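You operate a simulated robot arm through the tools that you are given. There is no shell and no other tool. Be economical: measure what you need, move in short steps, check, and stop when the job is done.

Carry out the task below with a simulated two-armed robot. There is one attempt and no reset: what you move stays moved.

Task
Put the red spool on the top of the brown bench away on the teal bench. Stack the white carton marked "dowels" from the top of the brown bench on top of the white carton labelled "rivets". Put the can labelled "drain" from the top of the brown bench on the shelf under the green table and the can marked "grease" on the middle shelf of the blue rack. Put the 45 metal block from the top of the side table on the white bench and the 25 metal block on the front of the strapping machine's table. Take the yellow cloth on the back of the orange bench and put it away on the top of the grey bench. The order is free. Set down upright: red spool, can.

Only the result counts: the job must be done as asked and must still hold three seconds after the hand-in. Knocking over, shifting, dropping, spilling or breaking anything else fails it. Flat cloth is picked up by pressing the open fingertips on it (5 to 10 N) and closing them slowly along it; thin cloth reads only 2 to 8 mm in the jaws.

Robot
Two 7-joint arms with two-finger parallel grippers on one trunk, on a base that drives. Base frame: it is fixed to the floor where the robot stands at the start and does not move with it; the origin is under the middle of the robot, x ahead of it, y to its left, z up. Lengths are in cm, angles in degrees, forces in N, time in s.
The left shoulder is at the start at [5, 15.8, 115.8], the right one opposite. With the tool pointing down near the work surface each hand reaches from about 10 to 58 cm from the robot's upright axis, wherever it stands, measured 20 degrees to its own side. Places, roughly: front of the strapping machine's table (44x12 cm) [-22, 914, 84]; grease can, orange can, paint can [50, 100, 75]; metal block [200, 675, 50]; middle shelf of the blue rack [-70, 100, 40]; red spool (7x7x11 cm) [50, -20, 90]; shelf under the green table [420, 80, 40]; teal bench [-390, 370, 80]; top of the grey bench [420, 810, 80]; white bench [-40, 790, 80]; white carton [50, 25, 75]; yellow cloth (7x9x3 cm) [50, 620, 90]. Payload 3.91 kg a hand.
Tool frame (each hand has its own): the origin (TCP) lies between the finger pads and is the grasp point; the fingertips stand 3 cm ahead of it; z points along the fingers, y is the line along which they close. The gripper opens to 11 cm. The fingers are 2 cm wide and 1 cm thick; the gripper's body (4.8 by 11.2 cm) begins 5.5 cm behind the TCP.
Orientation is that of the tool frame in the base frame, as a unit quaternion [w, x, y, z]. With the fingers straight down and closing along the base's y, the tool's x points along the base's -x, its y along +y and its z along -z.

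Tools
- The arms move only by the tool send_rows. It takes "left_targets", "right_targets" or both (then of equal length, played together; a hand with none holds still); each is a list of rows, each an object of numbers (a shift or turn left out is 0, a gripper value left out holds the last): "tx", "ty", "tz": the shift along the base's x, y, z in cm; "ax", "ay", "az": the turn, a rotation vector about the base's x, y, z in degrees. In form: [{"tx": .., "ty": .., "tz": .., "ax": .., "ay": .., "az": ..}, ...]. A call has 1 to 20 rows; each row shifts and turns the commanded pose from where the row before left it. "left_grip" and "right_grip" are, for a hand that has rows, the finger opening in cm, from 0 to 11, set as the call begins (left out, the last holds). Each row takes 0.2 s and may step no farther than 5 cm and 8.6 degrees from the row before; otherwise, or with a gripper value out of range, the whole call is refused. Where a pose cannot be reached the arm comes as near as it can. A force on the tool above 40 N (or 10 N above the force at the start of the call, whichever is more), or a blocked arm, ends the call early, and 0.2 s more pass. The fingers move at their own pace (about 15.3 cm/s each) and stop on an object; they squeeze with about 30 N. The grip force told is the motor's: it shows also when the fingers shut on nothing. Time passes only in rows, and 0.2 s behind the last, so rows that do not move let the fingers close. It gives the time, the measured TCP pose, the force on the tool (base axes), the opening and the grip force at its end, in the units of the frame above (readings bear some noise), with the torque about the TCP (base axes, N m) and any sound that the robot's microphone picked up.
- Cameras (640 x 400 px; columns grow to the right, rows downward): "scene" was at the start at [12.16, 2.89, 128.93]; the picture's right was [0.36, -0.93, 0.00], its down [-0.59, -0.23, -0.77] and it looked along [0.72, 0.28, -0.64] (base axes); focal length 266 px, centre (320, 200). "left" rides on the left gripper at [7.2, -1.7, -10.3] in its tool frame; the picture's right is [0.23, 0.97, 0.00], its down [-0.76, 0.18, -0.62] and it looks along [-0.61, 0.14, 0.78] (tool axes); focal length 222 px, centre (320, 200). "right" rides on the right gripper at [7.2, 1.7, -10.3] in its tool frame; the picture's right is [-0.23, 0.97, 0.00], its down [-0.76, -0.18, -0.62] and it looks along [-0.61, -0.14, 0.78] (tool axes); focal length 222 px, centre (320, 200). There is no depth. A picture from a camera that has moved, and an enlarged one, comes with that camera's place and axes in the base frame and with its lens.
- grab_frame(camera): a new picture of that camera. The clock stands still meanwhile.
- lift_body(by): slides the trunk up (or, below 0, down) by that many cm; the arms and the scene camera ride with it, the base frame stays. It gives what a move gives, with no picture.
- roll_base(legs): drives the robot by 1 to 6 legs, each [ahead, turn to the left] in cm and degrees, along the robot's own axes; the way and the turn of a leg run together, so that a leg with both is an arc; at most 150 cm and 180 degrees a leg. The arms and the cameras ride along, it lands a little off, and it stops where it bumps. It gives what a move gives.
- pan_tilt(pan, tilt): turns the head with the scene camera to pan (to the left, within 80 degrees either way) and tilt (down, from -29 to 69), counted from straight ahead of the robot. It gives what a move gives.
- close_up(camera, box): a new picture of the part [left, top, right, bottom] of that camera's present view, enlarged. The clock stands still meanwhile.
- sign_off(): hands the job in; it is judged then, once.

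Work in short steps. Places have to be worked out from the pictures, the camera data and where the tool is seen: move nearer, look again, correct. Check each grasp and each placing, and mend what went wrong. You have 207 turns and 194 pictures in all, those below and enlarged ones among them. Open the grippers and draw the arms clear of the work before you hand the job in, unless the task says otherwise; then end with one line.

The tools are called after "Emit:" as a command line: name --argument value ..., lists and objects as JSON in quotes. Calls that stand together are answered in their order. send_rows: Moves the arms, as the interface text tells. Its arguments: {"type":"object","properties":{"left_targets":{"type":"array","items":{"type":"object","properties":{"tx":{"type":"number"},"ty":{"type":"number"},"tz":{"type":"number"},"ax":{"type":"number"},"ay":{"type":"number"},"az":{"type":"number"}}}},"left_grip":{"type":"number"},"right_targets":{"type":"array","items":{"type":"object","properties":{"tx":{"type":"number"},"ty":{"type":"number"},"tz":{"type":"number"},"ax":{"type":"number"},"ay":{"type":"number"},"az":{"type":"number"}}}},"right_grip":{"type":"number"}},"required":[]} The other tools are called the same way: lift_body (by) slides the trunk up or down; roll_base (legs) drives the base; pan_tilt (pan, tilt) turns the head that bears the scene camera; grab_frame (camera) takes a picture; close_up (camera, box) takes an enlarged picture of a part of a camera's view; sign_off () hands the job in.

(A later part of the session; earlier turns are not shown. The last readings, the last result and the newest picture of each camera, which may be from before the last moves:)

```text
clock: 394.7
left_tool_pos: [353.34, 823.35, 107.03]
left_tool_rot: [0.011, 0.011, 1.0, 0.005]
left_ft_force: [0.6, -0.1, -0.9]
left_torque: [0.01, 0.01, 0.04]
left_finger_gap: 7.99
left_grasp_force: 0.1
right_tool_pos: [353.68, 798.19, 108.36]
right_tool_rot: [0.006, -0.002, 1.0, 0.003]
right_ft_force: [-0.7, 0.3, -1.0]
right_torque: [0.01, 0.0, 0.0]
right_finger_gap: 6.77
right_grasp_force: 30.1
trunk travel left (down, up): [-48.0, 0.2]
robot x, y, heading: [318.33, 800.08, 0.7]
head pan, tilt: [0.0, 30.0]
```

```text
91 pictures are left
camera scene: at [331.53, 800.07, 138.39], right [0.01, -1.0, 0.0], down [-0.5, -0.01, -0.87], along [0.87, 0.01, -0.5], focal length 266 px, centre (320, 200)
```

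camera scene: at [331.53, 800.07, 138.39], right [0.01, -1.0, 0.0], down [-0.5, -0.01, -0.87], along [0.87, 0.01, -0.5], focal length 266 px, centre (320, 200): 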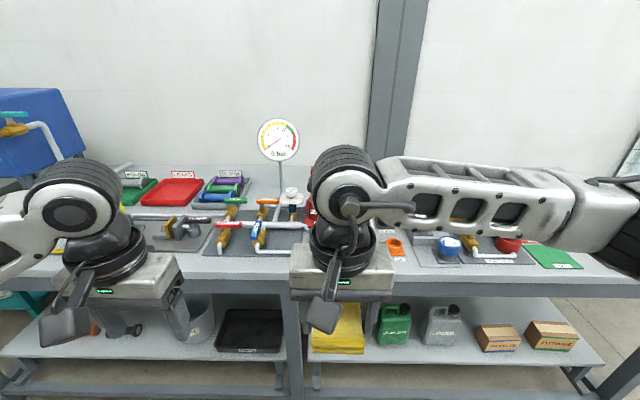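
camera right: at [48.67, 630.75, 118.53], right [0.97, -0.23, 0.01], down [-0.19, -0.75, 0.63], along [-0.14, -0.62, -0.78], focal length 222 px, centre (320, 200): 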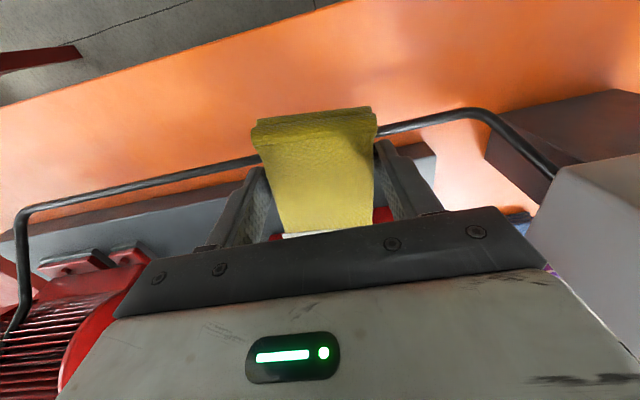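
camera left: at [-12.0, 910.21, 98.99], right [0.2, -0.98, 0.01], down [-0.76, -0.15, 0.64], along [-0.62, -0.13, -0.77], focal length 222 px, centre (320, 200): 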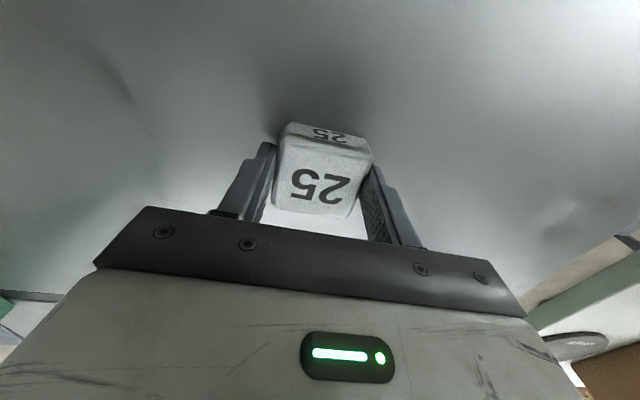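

The grey bench top is crowded; I zoom to find a free place and verify the cloth in hand.

Emit:
close_up --camera "scene" --box '[100, 160, 420, 320]'

Emit:
grab_frame --camera "right"

Emit:
pan_tilt --pan -50 --tilt 25

Emit:
grab_frame --camera "scene"

```text
2.00 times, centred on (260, 240) of scene
camera zoom: at [331.53, 800.07, 138.39], right [0.01, -1.0, 0.0], down [-0.5, -0.01, -0.87], along [0.87, 0.01, -0.5], focal length 533 px, centre (440, 120)
```

zoom: 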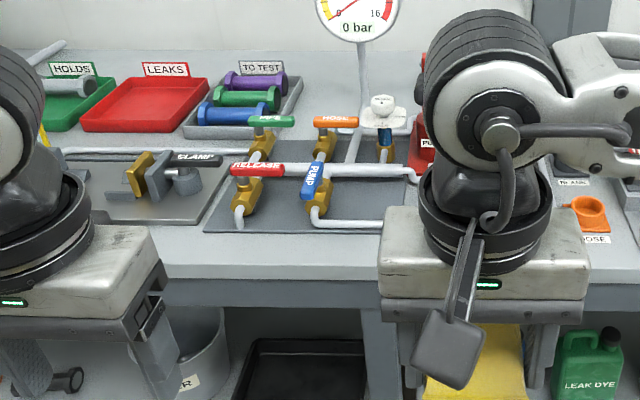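

```text
89 pictures are left
camera right: at [346.38, 799.91, 118.55], right [0.22, 0.97, 0.01], down [0.75, -0.18, 0.63], along [0.62, -0.14, -0.77], focal length 222 px, centre (320, 200)
```

right: 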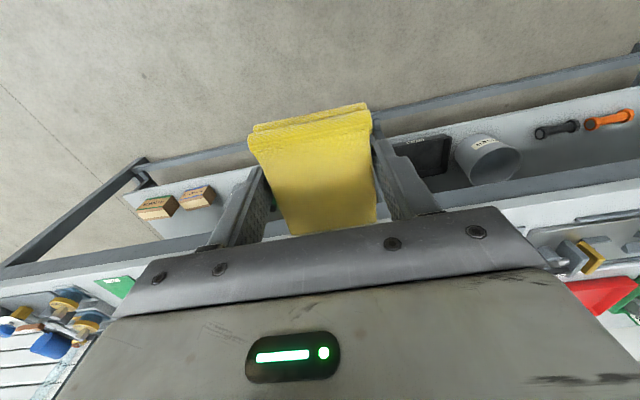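

```text
clock: 395.9
left_tool_pos: [353.32, 823.45, 106.97]
left_tool_rot: [0.01, 0.01, 1.0, 0.005]
left_ft_force: [0.1, 0.0, -0.3]
left_torque: [0.0, -0.01, -0.03]
left_finger_gap: 7.98
left_grasp_force: 0.1
right_tool_pos: [353.61, 798.16, 108.13]
right_tool_rot: [0.006, -0.003, 1.0, 0.002]
right_ft_force: [-0.3, -0.2, -1.1]
right_torque: [0.02, 0.0, 0.0]
right_finger_gap: 6.76
right_grasp_force: 30.0
trunk travel left (down, up): [-48.0, 0.2]
robot x, y, heading: [318.64, 800.17, 0.6]
head pan, tilt: [-50.0, 25.0]
```

```text
88 pictures are left
camera scene: at [328.5, 792.99, 139.19], right [-0.76, -0.65, 0.0], down [-0.28, 0.32, -0.91], along [0.59, -0.69, -0.42], focal length 266 px, centre (320, 200)
```

scene: 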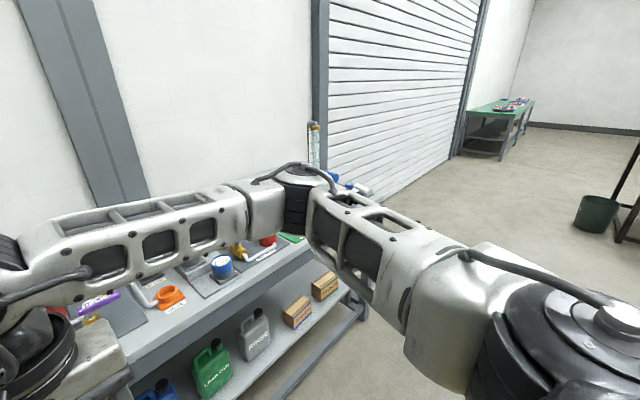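

The cloth is well held. I drive 22 cm closer and look down at the bench top.

Emit:
roll_base --legs '[[22, 0]]'

Emit:
pan_tilt --pan 0 --tilt 45

Emit:
grab_frame --camera "scene"

Emit:
pan_tilt --pan -40 --tilt 40

Emit:
grab_frame --camera "scene"

```text
clock: 397.6
left_tool_pos: [375.22, 823.76, 106.83]
left_tool_rot: [0.011, 0.01, 1.0, 0.005]
left_ft_force: [0.0, -0.2, 0.1]
left_torque: [0.01, -0.01, -0.02]
left_finger_gap: 8.01
left_grasp_force: 0.1
right_tool_pos: [375.64, 798.68, 108.09]
right_tool_rot: [0.006, -0.002, 1.0, 0.003]
right_ft_force: [-0.3, 1.1, -1.8]
right_torque: [0.0, 0.01, 0.01]
right_finger_gap: 6.72
right_grasp_force: 29.5
trunk travel left (down, up): [-48.0, 0.2]
robot x, y, heading: [340.56, 800.31, 0.7]
head pan, tilt: [-50.0, 25.0]
```

```text
clock: 398.8
left_tool_pos: [375.28, 823.81, 106.94]
left_tool_rot: [0.01, 0.01, 1.0, 0.004]
left_ft_force: [-0.4, -1.2, -0.3]
left_torque: [-0.03, -0.01, -0.01]
left_finger_gap: 7.98
left_grasp_force: 0.0
right_tool_pos: [375.51, 798.59, 108.14]
right_tool_rot: [0.007, -0.002, 1.0, 0.003]
right_ft_force: [0.1, -0.2, -0.6]
right_torque: [0.0, 0.02, 0.05]
right_finger_gap: 6.75
right_grasp_force: 29.9
trunk travel left (down, up): [-48.0, 0.2]
robot x, y, heading: [339.75, 800.45, 0.8]
head pan, tilt: [0.0, 45.0]
```

```text
87 pictures are left
camera scene: at [352.44, 800.36, 136.14], right [0.01, -1.0, 0.0], down [-0.71, -0.01, -0.71], along [0.71, 0.01, -0.71], focal length 266 px, centre (320, 200)
```

scene: 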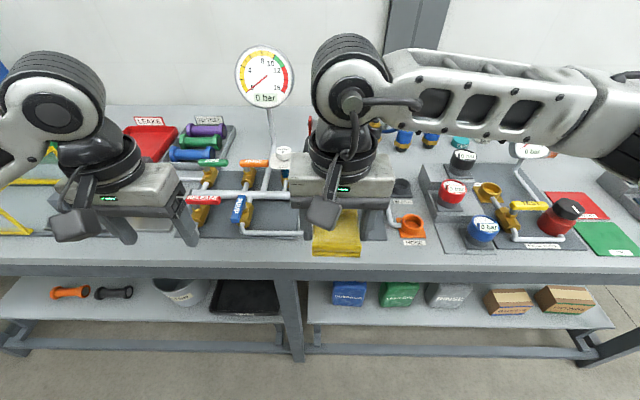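

```text
clock: 399.9
left_tool_pos: [375.11, 823.85, 106.92]
left_tool_rot: [0.01, 0.01, 1.0, 0.005]
left_ft_force: [0.2, -0.2, 0.5]
left_torque: [0.01, -0.01, 0.01]
left_finger_gap: 8.01
left_grasp_force: 0.1
right_tool_pos: [375.51, 798.64, 108.06]
right_tool_rot: [0.006, -0.003, 1.0, 0.001]
right_ft_force: [0.3, 0.1, -0.3]
right_torque: [0.03, 0.0, 0.01]
right_finger_gap: 6.75
right_grasp_force: 30.1
trunk travel left (down, up): [-48.0, 0.2]
robot x, y, heading: [340.08, 800.7, 0.7]
head pan, tilt: [-40.0, 40.0]
```

```text
86 pictures are left
camera scene: at [350.9, 794.89, 136.86], right [-0.63, -0.78, 0.0], down [-0.5, 0.41, -0.77], along [0.59, -0.48, -0.64], focal length 266 px, centre (320, 200)
```

scene: 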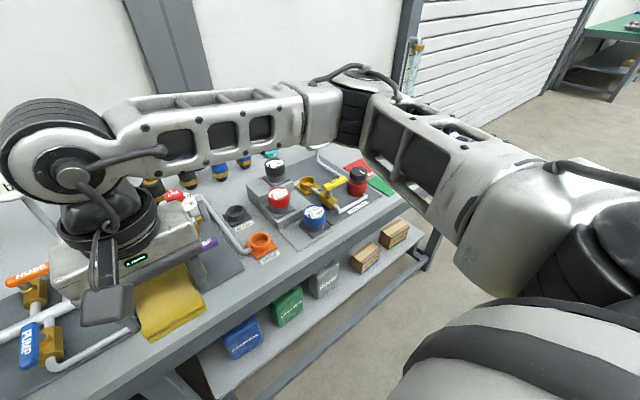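

I look with the right wrist camera at the area straight below.

Emit:
grab_frame --camera "right"

Emit:
grab_frame --camera "left"

```text
85 pictures are left
camera right: at [368.2, 800.25, 118.56], right [0.22, 0.98, 0.01], down [0.75, -0.18, 0.63], along [0.62, -0.13, -0.77], focal length 222 px, centre (320, 200)
```

right: 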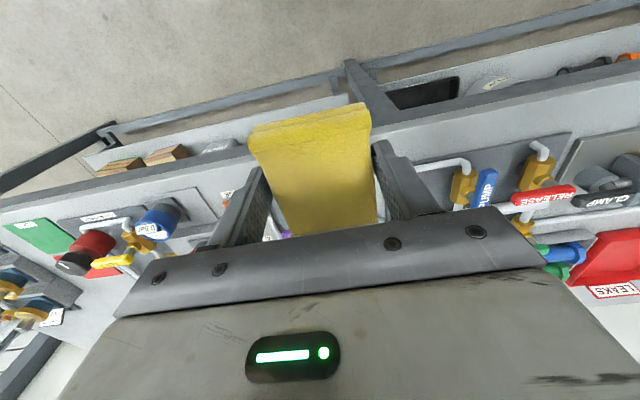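

```text
84 pictures are left
camera left: at [367.73, 822.1, 117.03], right [-0.21, 0.98, 0.01], down [0.75, 0.16, 0.64], along [0.63, 0.14, -0.77], focal length 222 px, centre (320, 200)
```

left: 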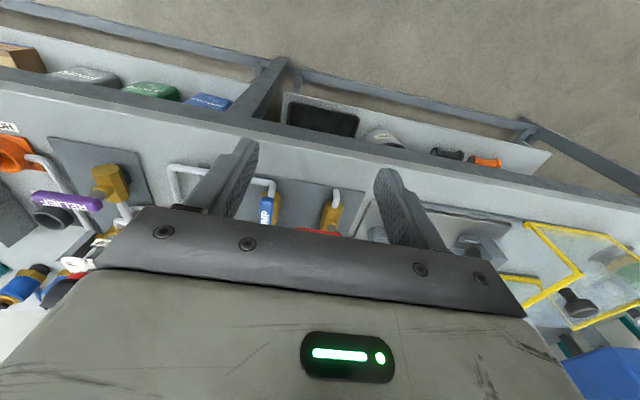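

The front strip is ~8 cm deep before the thin mats. The bare part of the pump mat's front lies at y≈824.7, so I shift the robot 26 cm left and come back in.

Emit:
roll_base --legs '[[-25, 0], [0, 90], [25, 0], [0, -90], [25, 0]]'

Emit:
pan_tilt --pan 0 --tilt 50

Emit:
grab_frame --camera "scene"

Emit:
grab_frame --camera "right"

```text
clock: 412.2
left_tool_pos: [373.81, 851.05, 106.97]
left_tool_rot: [0.011, -0.011, 1.0, 0.005]
left_ft_force: [-0.3, 0.0, 0.8]
left_torque: [-0.01, 0.01, -0.01]
left_finger_gap: 8.0
left_grasp_force: 0.0
right_tool_pos: [375.29, 826.12, 108.23]
right_tool_rot: [0.006, -0.023, 1.0, 0.003]
right_ft_force: [0.7, -0.6, 0.0]
right_torque: [0.0, 0.02, 0.02]
right_finger_gap: 6.76
right_grasp_force: 29.7
trunk travel left (down, up): [-48.0, 0.2]
robot x, y, heading: [339.79, 826.5, 3.0]
head pan, tilt: [-40.0, 40.0]
```

```text
clock: 413.2
left_tool_pos: [373.74, 851.18, 106.91]
left_tool_rot: [0.011, -0.011, 1.0, 0.006]
left_ft_force: [-0.1, -0.5, -0.2]
left_torque: [0.0, 0.0, -0.03]
left_finger_gap: 7.98
left_grasp_force: 0.0
right_tool_pos: [375.09, 826.05, 108.19]
right_tool_rot: [0.006, -0.023, 1.0, 0.003]
right_ft_force: [0.2, -0.1, 0.3]
right_torque: [0.02, -0.02, 0.04]
right_finger_gap: 6.73
right_grasp_force: 30.2
trunk travel left (down, up): [-48.0, 0.2]
robot x, y, heading: [339.61, 826.48, 3.1]
head pan, tilt: [0.0, 50.0]
```

```text
83 pictures are left
camera scene: at [351.6, 826.85, 135.44], right [0.05, -1.0, 0.0], down [-0.76, -0.04, -0.64], along [0.64, 0.03, -0.77], focal length 266 px, centre (320, 200)
```

scene: 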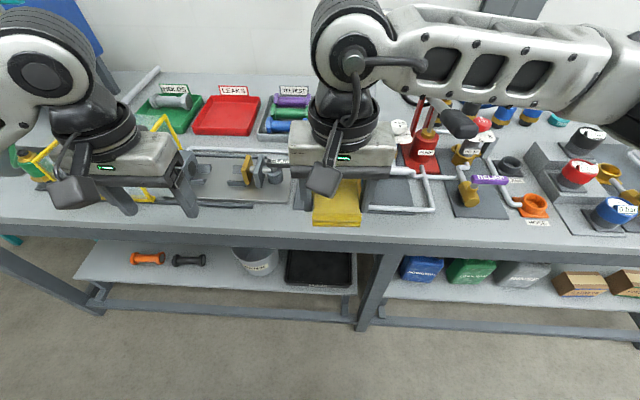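

```text
82 pictures are left
camera right: at [367.78, 827.41, 118.56], right [0.18, 0.98, 0.01], down [0.76, -0.15, 0.63], along [0.62, -0.11, -0.77], focal length 222 px, centre (320, 200)
```

right: 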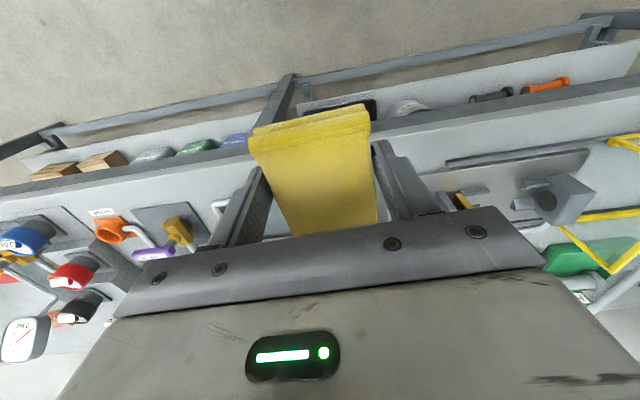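

I move the cloth over (388.5,824) and lower to check.

Emit:
send_rows --right_targets '[{"tx": 3.4, "ty": -0.5}, {"tx": 3.4, "ty": -0.5}, {"tx": 3.4, "ty": -0.5}, {"tx": 3.2, "ty": -0.5}, {"tz": -4}, {"tz": -4}, {"tz": -4}, {"tz": -3}, {}]'

Emit:
grab_frame --camera "right"

Emit:
grab_frame --camera "scene"

```text
clock: 414.9
left_tool_pos: [373.85, 851.23, 106.84]
left_tool_rot: [0.011, -0.011, 1.0, 0.005]
left_ft_force: [0.7, -0.7, -0.1]
left_torque: [0.01, 0.05, 0.0]
left_finger_gap: 7.98
left_grasp_force: 0.0
right_tool_pos: [388.49, 824.01, 96.68]
right_tool_rot: [0.007, -0.023, 1.0, 0.002]
right_ft_force: [-6.7, -1.7, 8.6]
right_torque: [-0.47, 0.19, -0.31]
right_finger_gap: 6.74
right_grasp_force: 29.9
trunk travel left (down, up): [-48.0, 0.2]
robot x, y, heading: [339.79, 826.0, 3.1]
head pan, tilt: [0.0, 50.0]
stopped in row 8 (right hand): the force on the tool passed its limit at 50 N (the readings are from after the stop); the commanded pose is now the measured one
```

```text
81 pictures are left
camera right: at [381.07, 825.42, 107.09], right [0.18, 0.98, 0.01], down [0.76, -0.15, 0.63], along [0.62, -0.11, -0.77], focal length 222 px, centre (320, 200)
```

right: 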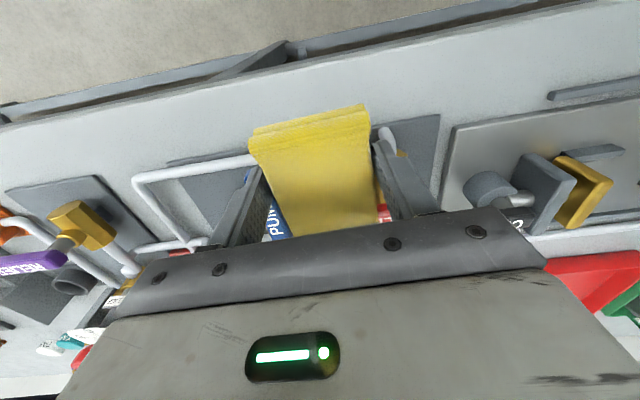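

```text
80 pictures are left
camera scene: at [351.52, 826.85, 135.47], right [0.05, -1.0, 0.0], down [-0.76, -0.04, -0.64], along [0.64, 0.04, -0.77], focal length 266 px, centre (320, 200)
```

scene: 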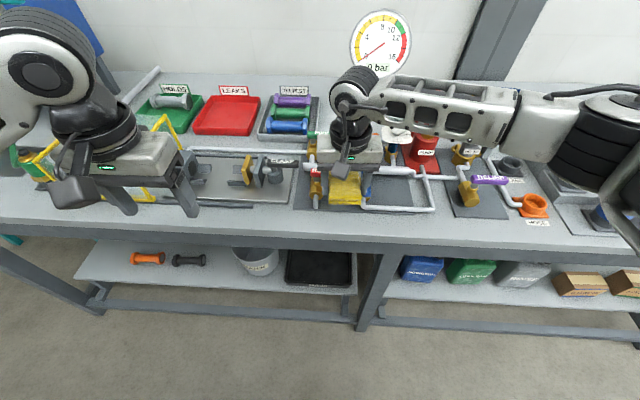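

The cloth met something at TCP z 96.7, earlier than expected. I look closely before doing anything.

Emit:
close_up --camera "scene" --box '[270, 130, 430, 250]'

Emit:
close_up --camera "right" --box '[180, 80, 460, 250]'

Emit:
grab_frame --camera "left"

```text
3.33 times, centred on (350, 190) of scene
camera zoom: at [351.52, 826.85, 135.47], right [0.05, -1.0, 0.0], down [-0.76, -0.04, -0.64], along [0.64, 0.04, -0.77], focal length 888 px, centre (220, 233)
```

zoom: 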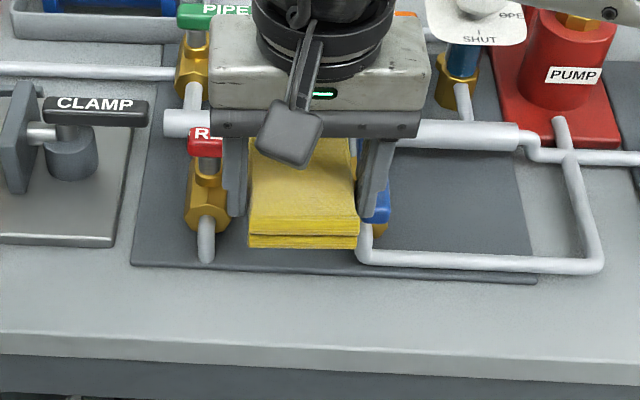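

```text
2.29 times, centred on (320, 165) of right
camera zoom: at [381.07, 825.42, 107.09], right [0.18, 0.98, 0.01], down [0.76, -0.15, 0.63], along [0.62, -0.11, -0.77], focal length 508 px, centre (320, 280)
```

zoom: 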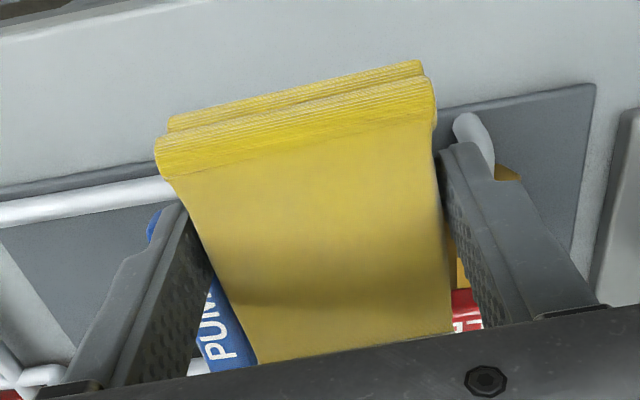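

```text
77 pictures are left
camera left: at [366.37, 849.22, 117.07], right [-0.25, 0.97, 0.01], down [0.74, 0.19, 0.64], along [0.62, 0.16, -0.77], focal length 222 px, centre (320, 200)
```

left: 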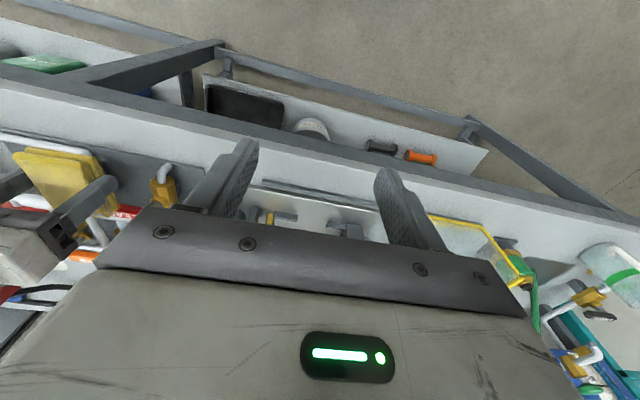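

The left fingertip rests on the end of the protruding blue PUMP lever (≈(390,818.5,92)). I raise, shift to (387.6,825.6), and check clearance again.

Emit:
send_rows --right_targets '[{"tz": 2}, {"tz": 2}, {"tx": -0.9, "ty": 1.6}, {}]'

Emit:
close_up --camera "scene" --box '[270, 130, 430, 250]'

Emit:
close_up --camera "right" --box '[180, 80, 460, 250]'

```text
clock: 415.9
left_tool_pos: [373.85, 851.09, 106.93]
left_tool_rot: [0.011, -0.011, 1.0, 0.005]
left_ft_force: [-0.6, 0.0, -0.3]
left_torque: [0.02, 0.01, 0.0]
left_finger_gap: 7.98
left_grasp_force: 0.1
right_tool_pos: [387.7, 825.56, 100.69]
right_tool_rot: [0.008, -0.022, 1.0, 0.002]
right_ft_force: [0.8, -1.0, -0.8]
right_torque: [0.01, -0.03, 0.01]
right_finger_gap: 6.73
right_grasp_force: 30.1
trunk travel left (down, up): [-48.0, 0.2]
robot x, y, heading: [339.66, 826.4, 3.0]
head pan, tilt: [0.0, 50.0]
```

```text
3.33 times, centred on (350, 190) of scene
camera zoom: at [351.61, 826.83, 135.44], right [0.05, -1.0, 0.0], down [-0.77, -0.04, -0.64], along [0.64, 0.04, -0.77], focal length 888 px, centre (220, 233)
```

zoom: 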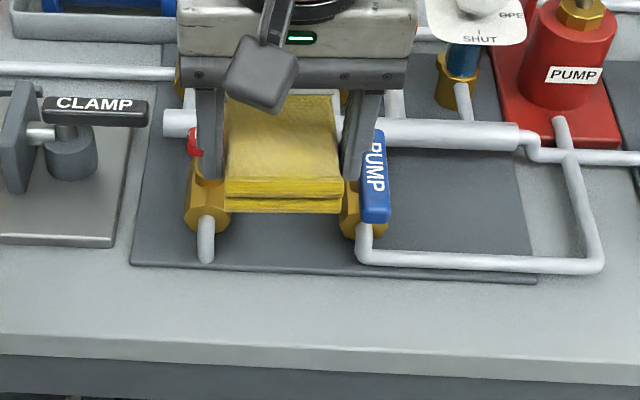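

```text
2.29 times, centred on (320, 165) of right
camera zoom: at [380.35, 826.78, 111.05], right [0.18, 0.98, 0.01], down [0.76, -0.15, 0.63], along [0.62, -0.11, -0.77], focal length 508 px, centre (320, 280)
```

zoom: 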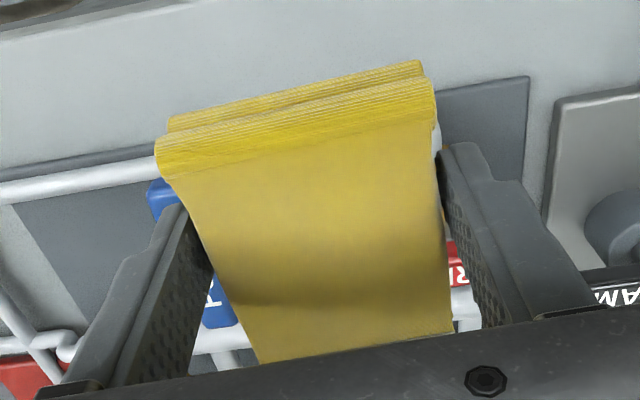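

The PUMP lever end reaches (388.4,819.4,94), too near. In front of the clamp plate (y≈839) nothing protrudes, so I raise, move the left hand away and shift the cloth to (387.8,839).

Emit:
send_rows --left_targets '[{"tx": -2, "ty": 3}, {"tx": -2, "ty": 3}, {"ty": 4}, {"ty": 4}, {}, {}]' --right_targets '[{"tz": 3}, {}, {"ty": 4}, {"ty": 4}, {"ty": 4}, {"ty": 1.5}]'

Emit:
grab_frame --camera "scene"

Emit:
grab_frame --camera "right"

```text
clock: 417.3
left_tool_pos: [369.71, 865.14, 106.56]
left_tool_rot: [0.01, -0.011, 1.0, 0.005]
left_ft_force: [-0.7, -0.5, 0.1]
left_torque: [0.03, -0.02, -0.01]
left_finger_gap: 7.99
left_grasp_force: 0.0
right_tool_pos: [387.57, 839.05, 103.64]
right_tool_rot: [0.007, -0.023, 1.0, 0.001]
right_ft_force: [-0.3, -0.5, -0.6]
right_torque: [0.02, 0.0, 0.0]
right_finger_gap: 6.73
right_grasp_force: 29.4
trunk travel left (down, up): [-48.0, 0.2]
robot x, y, heading: [339.78, 826.54, 3.1]
head pan, tilt: [0.0, 50.0]
```

```text
74 pictures are left
camera scene: at [351.6, 826.86, 135.44], right [0.05, -1.0, 0.0], down [-0.76, -0.04, -0.64], along [0.64, 0.04, -0.77], focal length 266 px, centre (320, 200)
```

scene: 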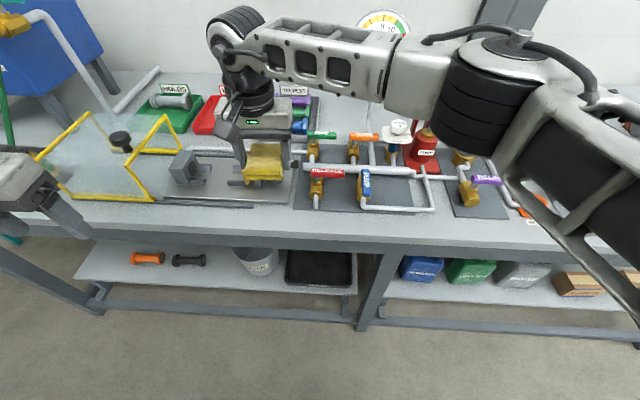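

```text
73 pictures are left
camera right: at [380.19, 840.43, 114.12], right [0.18, 0.98, 0.01], down [0.76, -0.15, 0.63], along [0.62, -0.11, -0.77], focal length 222 px, centre (320, 200)
```

right: 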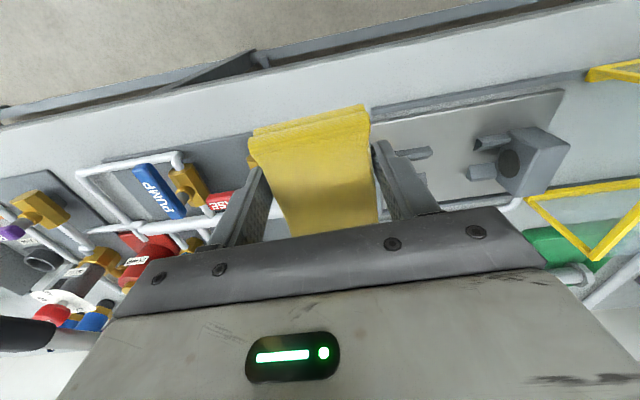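

This area is clear. I lower in steps with care.

Emit:
send_rows --right_targets '[{"tz": -3}, {"tz": -3}, {"tz": -3}, {"tz": -2}, {"tz": -1.5}, {"tz": -1}, {}]'

Emit:
grab_frame --camera "right"

Emit:
close_up --camera "scene" --box '[190, 110, 350, 250]'

```text
clock: 418.9
left_tool_pos: [369.62, 865.1, 106.63]
left_tool_rot: [0.011, -0.011, 1.0, 0.006]
left_ft_force: [1.2, 0.5, -0.3]
left_torque: [0.02, -0.02, -0.01]
left_finger_gap: 8.01
left_grasp_force: 0.0
right_tool_pos: [387.52, 839.09, 89.93]
right_tool_rot: [0.007, -0.023, 1.0, 0.003]
right_ft_force: [-0.4, 0.4, -0.5]
right_torque: [0.01, 0.0, -0.02]
right_finger_gap: 6.73
right_grasp_force: 30.3
trunk travel left (down, up): [-48.0, 0.2]
robot x, y, heading: [339.78, 826.16, 3.0]
head pan, tilt: [0.0, 50.0]
```

```text
72 pictures are left
camera right: at [380.07, 840.38, 100.41], right [0.18, 0.98, 0.01], down [0.76, -0.15, 0.63], along [0.62, -0.11, -0.77], focal length 222 px, centre (320, 200)
```

right: 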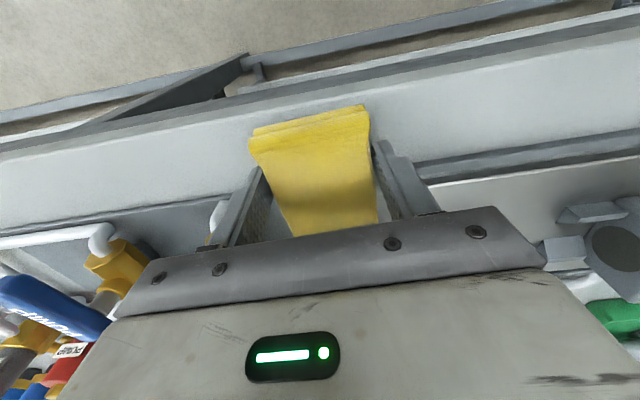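

```text
2.86 times, centred on (270, 180) of scene
camera zoom: at [351.6, 826.85, 135.44], right [0.05, -1.0, 0.0], down [-0.76, -0.04, -0.64], along [0.64, 0.04, -0.77], focal length 761 px, centre (463, 257)
```

zoom: 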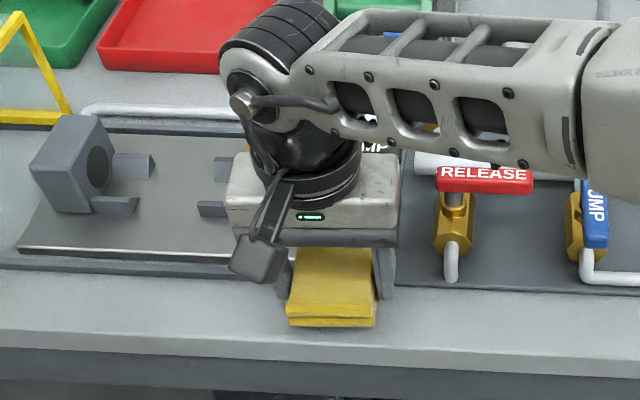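

Good alignment. I lower until contact.

Emit:
send_rows --right_targets '[{"tz": -1.5, "tx": 0.4}, {"tz": -0.8}, {"tz": -0.4}, {"tz": -0.4}, {"tz": -0.4}, {"tz": -0.4}, {}]'

```text
clock: 419.7
left_tool_pos: [369.59, 865.12, 106.72]
left_tool_rot: [0.011, -0.01, 1.0, 0.006]
left_ft_force: [1.1, -0.3, -0.4]
left_torque: [0.01, -0.01, 0.0]
left_finger_gap: 8.02
left_grasp_force: 0.0
right_tool_pos: [387.95, 839.43, 88.08]
right_tool_rot: [0.011, -0.022, 1.0, 0.004]
right_ft_force: [-6.4, -4.6, 20.7]
right_torque: [-0.43, -0.53, -0.21]
right_finger_gap: 6.75
right_grasp_force: 30.2
trunk travel left (down, up): [-48.0, 0.2]
robot x, y, heading: [340.08, 826.07, 3.3]
head pan, tilt: [0.0, 50.0]
stopped in row 4 (right hand): the force on the tool passed its limit at 46 N (the readings are from after the stop); the commanded pose is now the measured one
```

Contact at TCP 88.1 (bench ≈84.5). I check by pictures.

Emit:
grab_frame --camera "right"

Emit:
close_up --camera "scene" --box '[190, 110, 350, 250]'

```text
70 pictures are left
camera right: at [380.53, 840.63, 98.42], right [0.18, 0.98, 0.01], down [0.76, -0.15, 0.64], along [0.63, -0.11, -0.77], focal length 222 px, centre (320, 200)
```

right: 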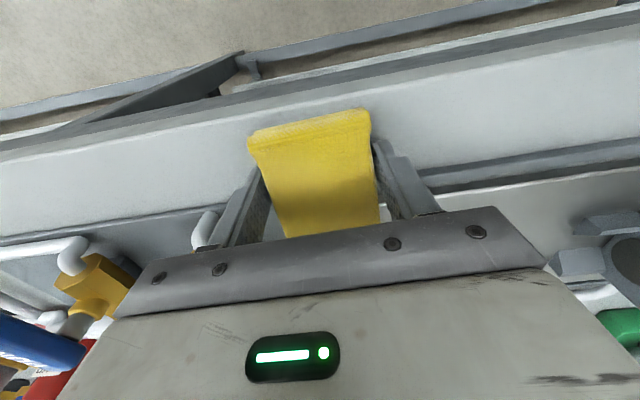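

```text
2.86 times, centred on (270, 180) of scene
camera zoom: at [351.4, 826.78, 135.45], right [0.05, -1.0, 0.0], down [-0.76, -0.04, -0.64], along [0.64, 0.04, -0.77], focal length 761 px, centre (463, 257)
```

zoom: 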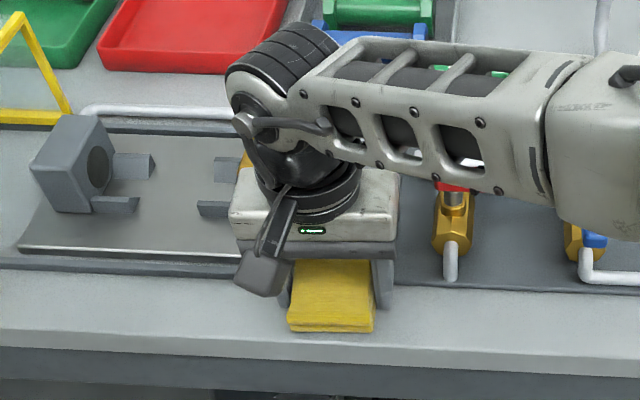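

The cloth lies fully on the bench's front strip. I ease, open to 8.5 and withdraw upward.

Emit:
send_rows --right_targets '[{"tz": 0.2}, {}]'

Emit:
send_rows --right_grip 8.3 --right_targets '[{}, {}, {}, {"tz": 1}, {"tz": 2}, {"tz": 4}, {"tz": 5}, {"tz": 5}, {"tx": -5}, {"tx": -5}, {"ty": -4}]'

Emit:
grab_frame --camera "scene"

```text
clock: 420.3
left_tool_pos: [369.48, 865.18, 106.6]
left_tool_rot: [0.012, -0.01, 1.0, 0.006]
left_ft_force: [-0.1, 0.3, 0.2]
left_torque: [0.02, 0.04, 0.0]
left_finger_gap: 8.0
left_grasp_force: 0.1
right_tool_pos: [388.01, 839.26, 88.08]
right_tool_rot: [0.01, -0.023, 1.0, 0.005]
right_ft_force: [-1.3, -0.6, 16.7]
right_torque: [-0.31, -0.47, -0.09]
right_finger_gap: 6.76
right_grasp_force: 30.9
trunk travel left (down, up): [-48.0, 0.2]
robot x, y, heading: [339.89, 826.5, 3.2]
head pan, tilt: [0.0, 50.0]
```

```text
clock: 422.7
left_tool_pos: [369.65, 865.01, 106.58]
left_tool_rot: [0.01, -0.01, 1.0, 0.006]
left_ft_force: [-0.3, -0.7, -0.4]
left_torque: [-0.02, -0.03, 0.02]
left_finger_gap: 8.02
left_grasp_force: 0.0
right_tool_pos: [377.95, 835.2, 105.12]
right_tool_rot: [0.009, -0.022, 1.0, 0.004]
right_ft_force: [0.4, -0.6, 0.1]
right_torque: [-0.01, -0.04, -0.02]
right_finger_gap: 8.3
right_grasp_force: 0.0
trunk travel left (down, up): [-48.0, 0.2]
robot x, y, heading: [339.48, 826.44, 3.4]
head pan, tilt: [0.0, 50.0]
```

```text
68 pictures are left
camera scene: at [351.63, 826.69, 135.44], right [0.05, -1.0, 0.0], down [-0.77, -0.04, -0.64], along [0.64, 0.04, -0.77], focal length 266 px, centre (320, 200)
```

scene: 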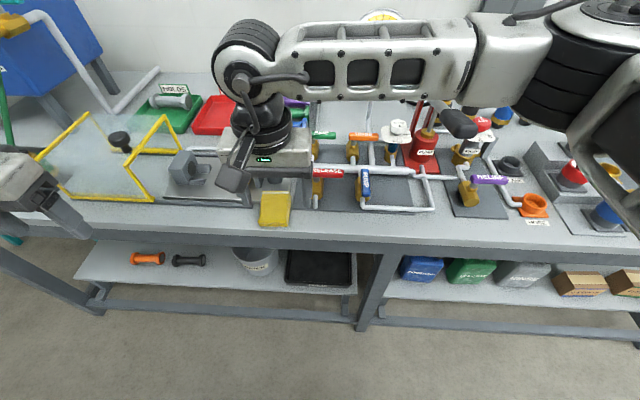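

Cloth is placed. Next the drain can: I drive south along the open aisle x≈312 toward the green table and look for a way round the south end of the brown bench.

Emit:
roll_base --legs '[[-28, 0], [0, -93], [150, 0], [150, 0], [150, 0], [120, 0]]'

Emit:
pan_tilt --pan 0 --tilt 20

Emit:
grab_frame --camera "scene"

```text
clock: 454.5
left_tool_pos: [425.29, 242.58, 106.6]
left_tool_rot: [0.012, 0.664, 0.748, -0.005]
left_ft_force: [0.4, 0.4, 0.3]
left_torque: [-0.04, 0.02, -0.01]
left_finger_gap: 7.98
left_grasp_force: 0.1
right_tool_pos: [396.33, 231.33, 105.16]
right_tool_rot: [0.01, 0.655, 0.756, -0.003]
right_ft_force: [-0.2, 0.9, 0.6]
right_torque: [-0.01, -0.01, -0.03]
right_finger_gap: 8.32
right_grasp_force: 0.1
trunk travel left (down, up): [-48.0, 0.2]
robot x, y, heading: [383.6, 268.52, -81.2]
head pan, tilt: [0.0, 50.0]
stopped in leg 6: the robot was blocked; the commanded pose is now the measured one
```

```text
clock: 455.4
left_tool_pos: [425.19, 242.41, 106.54]
left_tool_rot: [0.012, 0.664, 0.747, -0.004]
left_ft_force: [0.3, -0.1, 0.3]
left_torque: [0.02, -0.01, 0.01]
left_finger_gap: 8.01
left_grasp_force: 0.2
right_tool_pos: [396.3, 231.12, 105.07]
right_tool_rot: [0.011, 0.655, 0.755, -0.003]
right_ft_force: [0.4, -0.1, -0.3]
right_torque: [-0.05, 0.0, -0.01]
right_finger_gap: 8.31
right_grasp_force: 0.2
trunk travel left (down, up): [-48.0, 0.2]
robot x, y, heading: [383.68, 268.83, -81.2]
head pan, tilt: [0.0, 20.0]
```

```text
67 pictures are left
camera scene: at [385.94, 255.17, 139.99], right [-0.99, -0.15, 0.0], down [-0.05, 0.34, -0.94], along [0.14, -0.93, -0.34], focal length 266 px, centre (320, 200)
```

scene: 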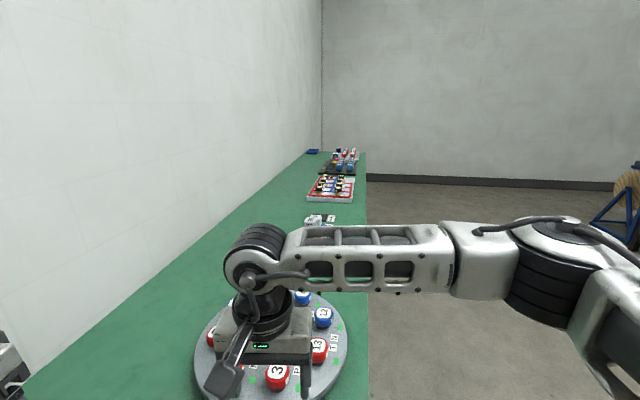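

I drifted and touched the green table's north end (it stopped the base). I back off and look west-south-west.

Emit:
roll_base --legs '[[-35, 0], [0, -75]]'

Emit:
pan_tilt --pan 25 --tilt 15

Emit:
grab_frame --camera "scene"

```text
clock: 460.9
left_tool_pos: [365.01, 256.8, 106.62]
left_tool_rot: [0.007, 0.979, 0.204, -0.01]
left_ft_force: [-0.4, 0.0, 0.0]
left_torque: [0.03, 0.0, 0.0]
left_finger_gap: 7.99
left_grasp_force: 0.0
right_tool_pos: [346.06, 281.23, 105.13]
right_tool_rot: [0.006, 0.977, 0.215, -0.009]
right_ft_force: [-0.1, -0.2, 0.8]
right_torque: [0.02, 0.02, 0.0]
right_finger_gap: 8.33
right_grasp_force: 0.1
trunk travel left (down, up): [-48.0, 0.2]
robot x, y, heading: [378.21, 304.07, -154.3]
head pan, tilt: [0.0, 20.0]
```

```text
clock: 461.8
left_tool_pos: [365.0, 256.92, 106.69]
left_tool_rot: [0.006, 0.979, 0.204, -0.01]
left_ft_force: [-0.8, 0.0, -0.1]
left_torque: [-0.02, 0.01, 0.01]
left_finger_gap: 8.02
left_grasp_force: 0.0
right_tool_pos: [345.94, 281.18, 104.94]
right_tool_rot: [0.006, 0.977, 0.214, -0.008]
right_ft_force: [-1.5, -0.2, 0.7]
right_torque: [-0.01, 0.02, 0.0]
right_finger_gap: 8.32
right_grasp_force: 0.2
trunk travel left (down, up): [-48.0, 0.2]
robot x, y, heading: [377.7, 303.87, -154.5]
head pan, tilt: [25.0, 15.0]
```

```text
66 pictures are left
camera scene: at [368.66, 294.94, 140.81], right [-0.77, 0.64, 0.0], down [0.17, 0.2, -0.97], along [-0.62, -0.74, -0.26], focal length 266 px, centre (320, 200)
```

scene: 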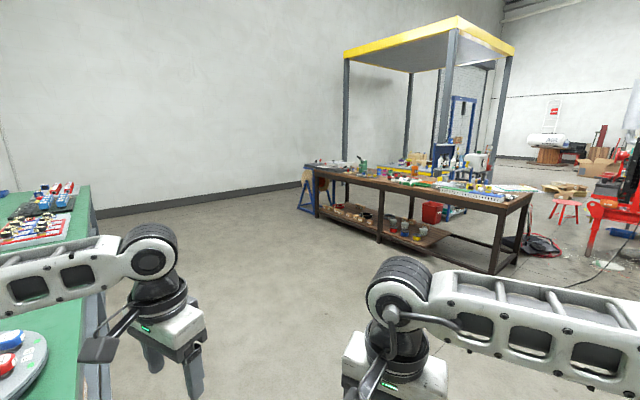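

There's a wide free passage between the brown bench's south end (y≈-66 with the blue stand) and the wall. I drive to about (205,-110).

Emit:
roll_base --legs '[[0, 41.5], [150, 0], [150, 0], [150, 0]]'

Emit:
roll_base --legs '[[0, -67]]'

Emit:
pan_tilt --pan 0 --tilt 25

Emit:
grab_frame --camera "scene"

```text
clock: 485.0
left_tool_pos: [219.57, -146.49, 106.52]
left_tool_rot: [0.01, 0.837, 0.546, -0.007]
left_ft_force: [0.2, -0.3, -0.9]
left_torque: [0.03, -0.01, -0.03]
left_finger_gap: 7.99
left_grasp_force: 0.1
right_tool_pos: [189.01, -141.39, 105.03]
right_tool_rot: [0.009, 0.831, 0.556, -0.005]
right_ft_force: [0.5, -0.2, -0.5]
right_torque: [0.03, 0.01, -0.04]
right_finger_gap: 8.31
right_grasp_force: 0.1
trunk travel left (down, up): [-48.0, 0.2]
robot x, y, heading: [196.94, -103.1, -111.7]
head pan, tilt: [25.0, 15.0]
```

```text
clock: 488.3
left_tool_pos: [166.19, -140.94, 106.69]
left_tool_rot: [0.004, 1.0, -0.001, -0.011]
left_ft_force: [-0.2, -0.2, -0.1]
left_torque: [0.03, 0.01, -0.01]
left_finger_gap: 7.99
left_grasp_force: 0.1
right_tool_pos: [158.62, -110.89, 105.08]
right_tool_rot: [0.004, 1.0, 0.01, -0.009]
right_ft_force: [0.4, -0.5, 0.1]
right_torque: [0.01, 0.01, 0.0]
right_finger_gap: 8.33
right_grasp_force: 0.1
trunk travel left (down, up): [-48.0, 0.2]
robot x, y, heading: [196.86, -103.28, -178.2]
head pan, tilt: [25.0, 15.0]
```

```text
clock: 489.2
left_tool_pos: [166.2, -140.93, 106.62]
left_tool_rot: [0.005, 1.0, -0.001, -0.012]
left_ft_force: [-0.2, 0.7, 0.5]
left_torque: [0.0, 0.0, -0.01]
left_finger_gap: 8.0
left_grasp_force: 0.1
right_tool_pos: [158.54, -110.94, 105.04]
right_tool_rot: [0.005, 1.0, 0.01, -0.009]
right_ft_force: [0.4, 0.0, -0.4]
right_torque: [-0.01, -0.01, -0.02]
right_finger_gap: 8.3
right_grasp_force: 0.0
trunk travel left (down, up): [-48.0, 0.2]
robot x, y, heading: [196.96, -102.74, -178.4]
head pan, tilt: [0.0, 25.0]
```

```text
65 pictures are left
camera scene: at [184.07, -103.58, 139.2], right [-0.03, 1.0, 0.0], down [0.42, 0.01, -0.91], along [-0.91, -0.03, -0.42], focal length 266 px, centre (320, 200)
```

scene: 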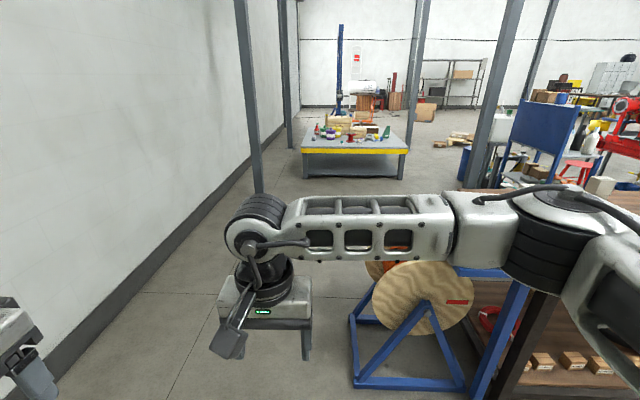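

The corridor is clear; the reel stand reaches (90,-90). I go round it via (86,-134), (-30,-80), to (-40,15), facing 40°.

Emit:
roll_base --legs '[[0, 14], [115, 0], [0, -40], [128, 0]]'

Emit:
grab_frame --camera "scene"

```text
clock: 503.8
left_tool_pos: [-74.1, -98.01, 106.57]
left_tool_rot: [0.002, 0.97, -0.241, -0.012]
left_ft_force: [0.0, -0.5, -0.4]
left_torque: [0.01, -0.02, -0.03]
left_finger_gap: 7.99
left_grasp_force: 0.1
right_tool_pos: [-66.69, -68.18, 105.02]
right_tool_rot: [0.001, 0.973, -0.231, -0.01]
right_ft_force: [0.1, 0.1, 0.6]
right_torque: [-0.04, 0.05, 0.03]
right_finger_gap: 8.3
right_grasp_force: 0.0
trunk travel left (down, up): [-48.0, 0.2]
robot x, y, heading: [-28.76, -79.19, 153.8]
head pan, tilt: [0.0, 25.0]
```

```text
64 pictures are left
camera scene: at [-40.65, -73.37, 139.19], right [0.44, 0.9, 0.0], down [0.38, -0.19, -0.91], along [-0.81, 0.4, -0.42], focal length 266 px, centre (320, 200)
```

scene: 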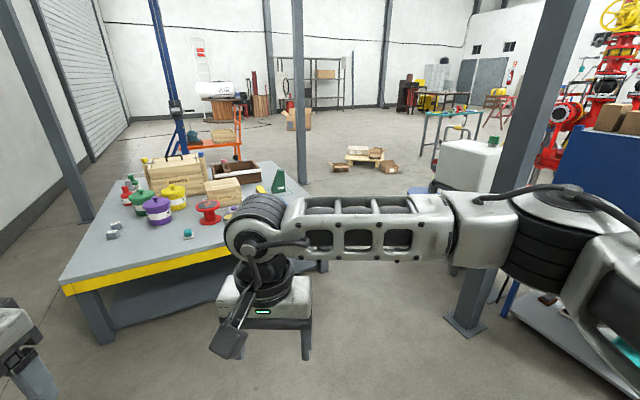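

On track. I continue to (-38,13) and turn to heading 40°.

Emit:
roll_base --legs '[[0, -58], [92, 0], [0, -56]]'

Emit:
pan_tilt --pan 10 --tilt 30

Emit:
grab_frame --camera "scene"

```text
clock: 513.6
left_tool_pos: [-36.47, 59.35, 106.76]
left_tool_rot: [0.008, -0.324, 0.946, 0.008]
left_ft_force: [-0.6, 0.5, -0.3]
left_torque: [-0.02, 0.0, -0.03]
left_finger_gap: 7.96
left_grasp_force: 0.1
right_tool_pos: [-11.99, 40.43, 105.02]
right_tool_rot: [0.008, -0.335, 0.942, 0.008]
right_ft_force: [-0.5, -0.1, -0.5]
right_torque: [-0.01, -0.03, 0.01]
right_finger_gap: 8.32
right_grasp_force: 0.1
trunk travel left (down, up): [-48.0, 0.2]
robot x, y, heading: [-37.31, 10.23, 40.0]
head pan, tilt: [0.0, 25.0]
```

```text
clock: 514.3
left_tool_pos: [-36.44, 59.34, 106.59]
left_tool_rot: [0.01, -0.324, 0.946, 0.008]
left_ft_force: [0.7, -0.2, 0.1]
left_torque: [-0.03, 0.03, -0.01]
left_finger_gap: 8.01
left_grasp_force: 0.0
right_tool_pos: [-11.9, 40.44, 105.14]
right_tool_rot: [0.007, -0.336, 0.942, 0.007]
right_ft_force: [0.4, -0.4, -0.4]
right_torque: [-0.05, -0.01, 0.02]
right_finger_gap: 8.32
right_grasp_force: 0.0
trunk travel left (down, up): [-48.0, 0.2]
robot x, y, heading: [-37.04, 10.23, 39.7]
head pan, tilt: [10.0, 30.0]
```

```text
63 pictures are left
camera scene: at [-28.19, 19.68, 138.4], right [0.76, -0.65, 0.0], down [-0.32, -0.38, -0.87], along [0.56, 0.66, -0.5], focal length 266 px, centre (320, 200)
```

scene: 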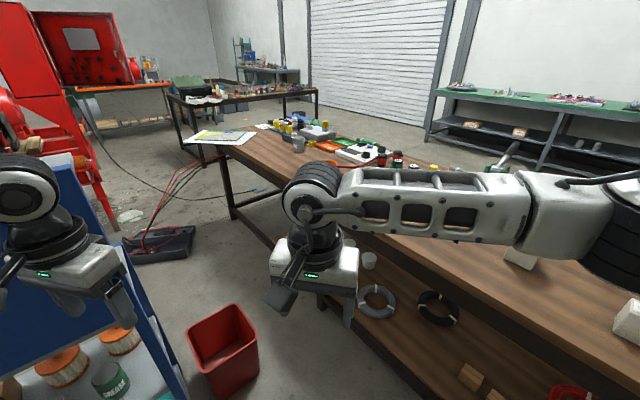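

The left elbow would pass close to the rack, so I first shift both hands ~23 cm to the robot's right.

Emit:
send_rows --right_targets '[{"tx": 3.1, "ty": -3.7}, {"tx": 3.1, "ty": -3.7}, {"tx": 3.1, "ty": -3.7}, {"tx": 3.1, "ty": -3.7}, {"tx": 3.1, "ty": -3.7}, {}, {}]' --left_grip 11 --left_targets '[{}, {}, {"tx": 3, "ty": -3.6}, {"tx": 3, "ty": -3.6}, {"tx": 3, "ty": -3.6}, {"tx": 3, "ty": -3.6}, {"tx": 2, "ty": -2.4}]'

Emit:
roll_base --legs '[[45, 0]]'

Emit:
pan_tilt --pan 15 --tilt 50

Emit:
grab_frame --camera "scene"

```text
clock: 515.9
left_tool_pos: [-22.38, 42.66, 106.54]
left_tool_rot: [0.009, -0.326, 0.945, 0.008]
left_ft_force: [1.0, 0.1, -0.2]
left_torque: [0.02, 0.03, 0.02]
left_finger_gap: 11.01
left_grasp_force: 0.1
right_tool_pos: [3.45, 21.88, 105.04]
right_tool_rot: [0.008, -0.335, 0.942, 0.008]
right_ft_force: [0.6, -0.1, -0.1]
right_torque: [-0.01, 0.02, 0.0]
right_finger_gap: 8.32
right_grasp_force: 0.0
trunk travel left (down, up): [-48.0, 0.2]
robot x, y, heading: [-37.09, 10.49, 39.8]
head pan, tilt: [10.0, 30.0]
```

```text
clock: 518.5
left_tool_pos: [10.93, 70.21, 106.47]
left_tool_rot: [0.009, -0.324, 0.946, 0.008]
left_ft_force: [-1.5, 0.3, 0.5]
left_torque: [-0.01, 0.01, 0.0]
left_finger_gap: 10.99
left_grasp_force: 0.0
right_tool_pos: [36.71, 49.3, 105.09]
right_tool_rot: [0.008, -0.334, 0.943, 0.007]
right_ft_force: [-0.3, 0.7, 0.8]
right_torque: [-0.01, 0.04, -0.01]
right_finger_gap: 8.29
right_grasp_force: 0.0
trunk travel left (down, up): [-48.0, 0.2]
robot x, y, heading: [-3.9, 38.29, 39.9]
head pan, tilt: [10.0, 30.0]
```

```text
clock: 519.4
left_tool_pos: [10.72, 70.22, 106.67]
left_tool_rot: [0.01, -0.323, 0.946, 0.008]
left_ft_force: [0.2, 0.5, -0.1]
left_torque: [0.0, 0.0, -0.03]
left_finger_gap: 11.01
left_grasp_force: 0.2
right_tool_pos: [36.52, 49.4, 105.09]
right_tool_rot: [0.008, -0.334, 0.942, 0.008]
right_ft_force: [0.2, 0.0, -0.3]
right_torque: [0.03, 0.03, 0.0]
right_finger_gap: 8.31
right_grasp_force: 0.0
trunk travel left (down, up): [-48.0, 0.2]
robot x, y, heading: [-4.19, 38.14, 39.7]
head pan, tilt: [15.0, 50.0]
```

```text
62 pictures are left
camera scene: at [3.59, 46.63, 135.45], right [0.82, -0.58, 0.0], down [-0.44, -0.62, -0.64], along [0.37, 0.52, -0.77], focal length 266 px, centre (320, 200)
```

scene: 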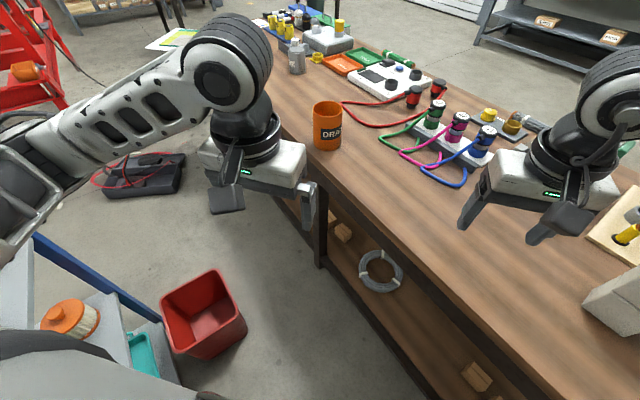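

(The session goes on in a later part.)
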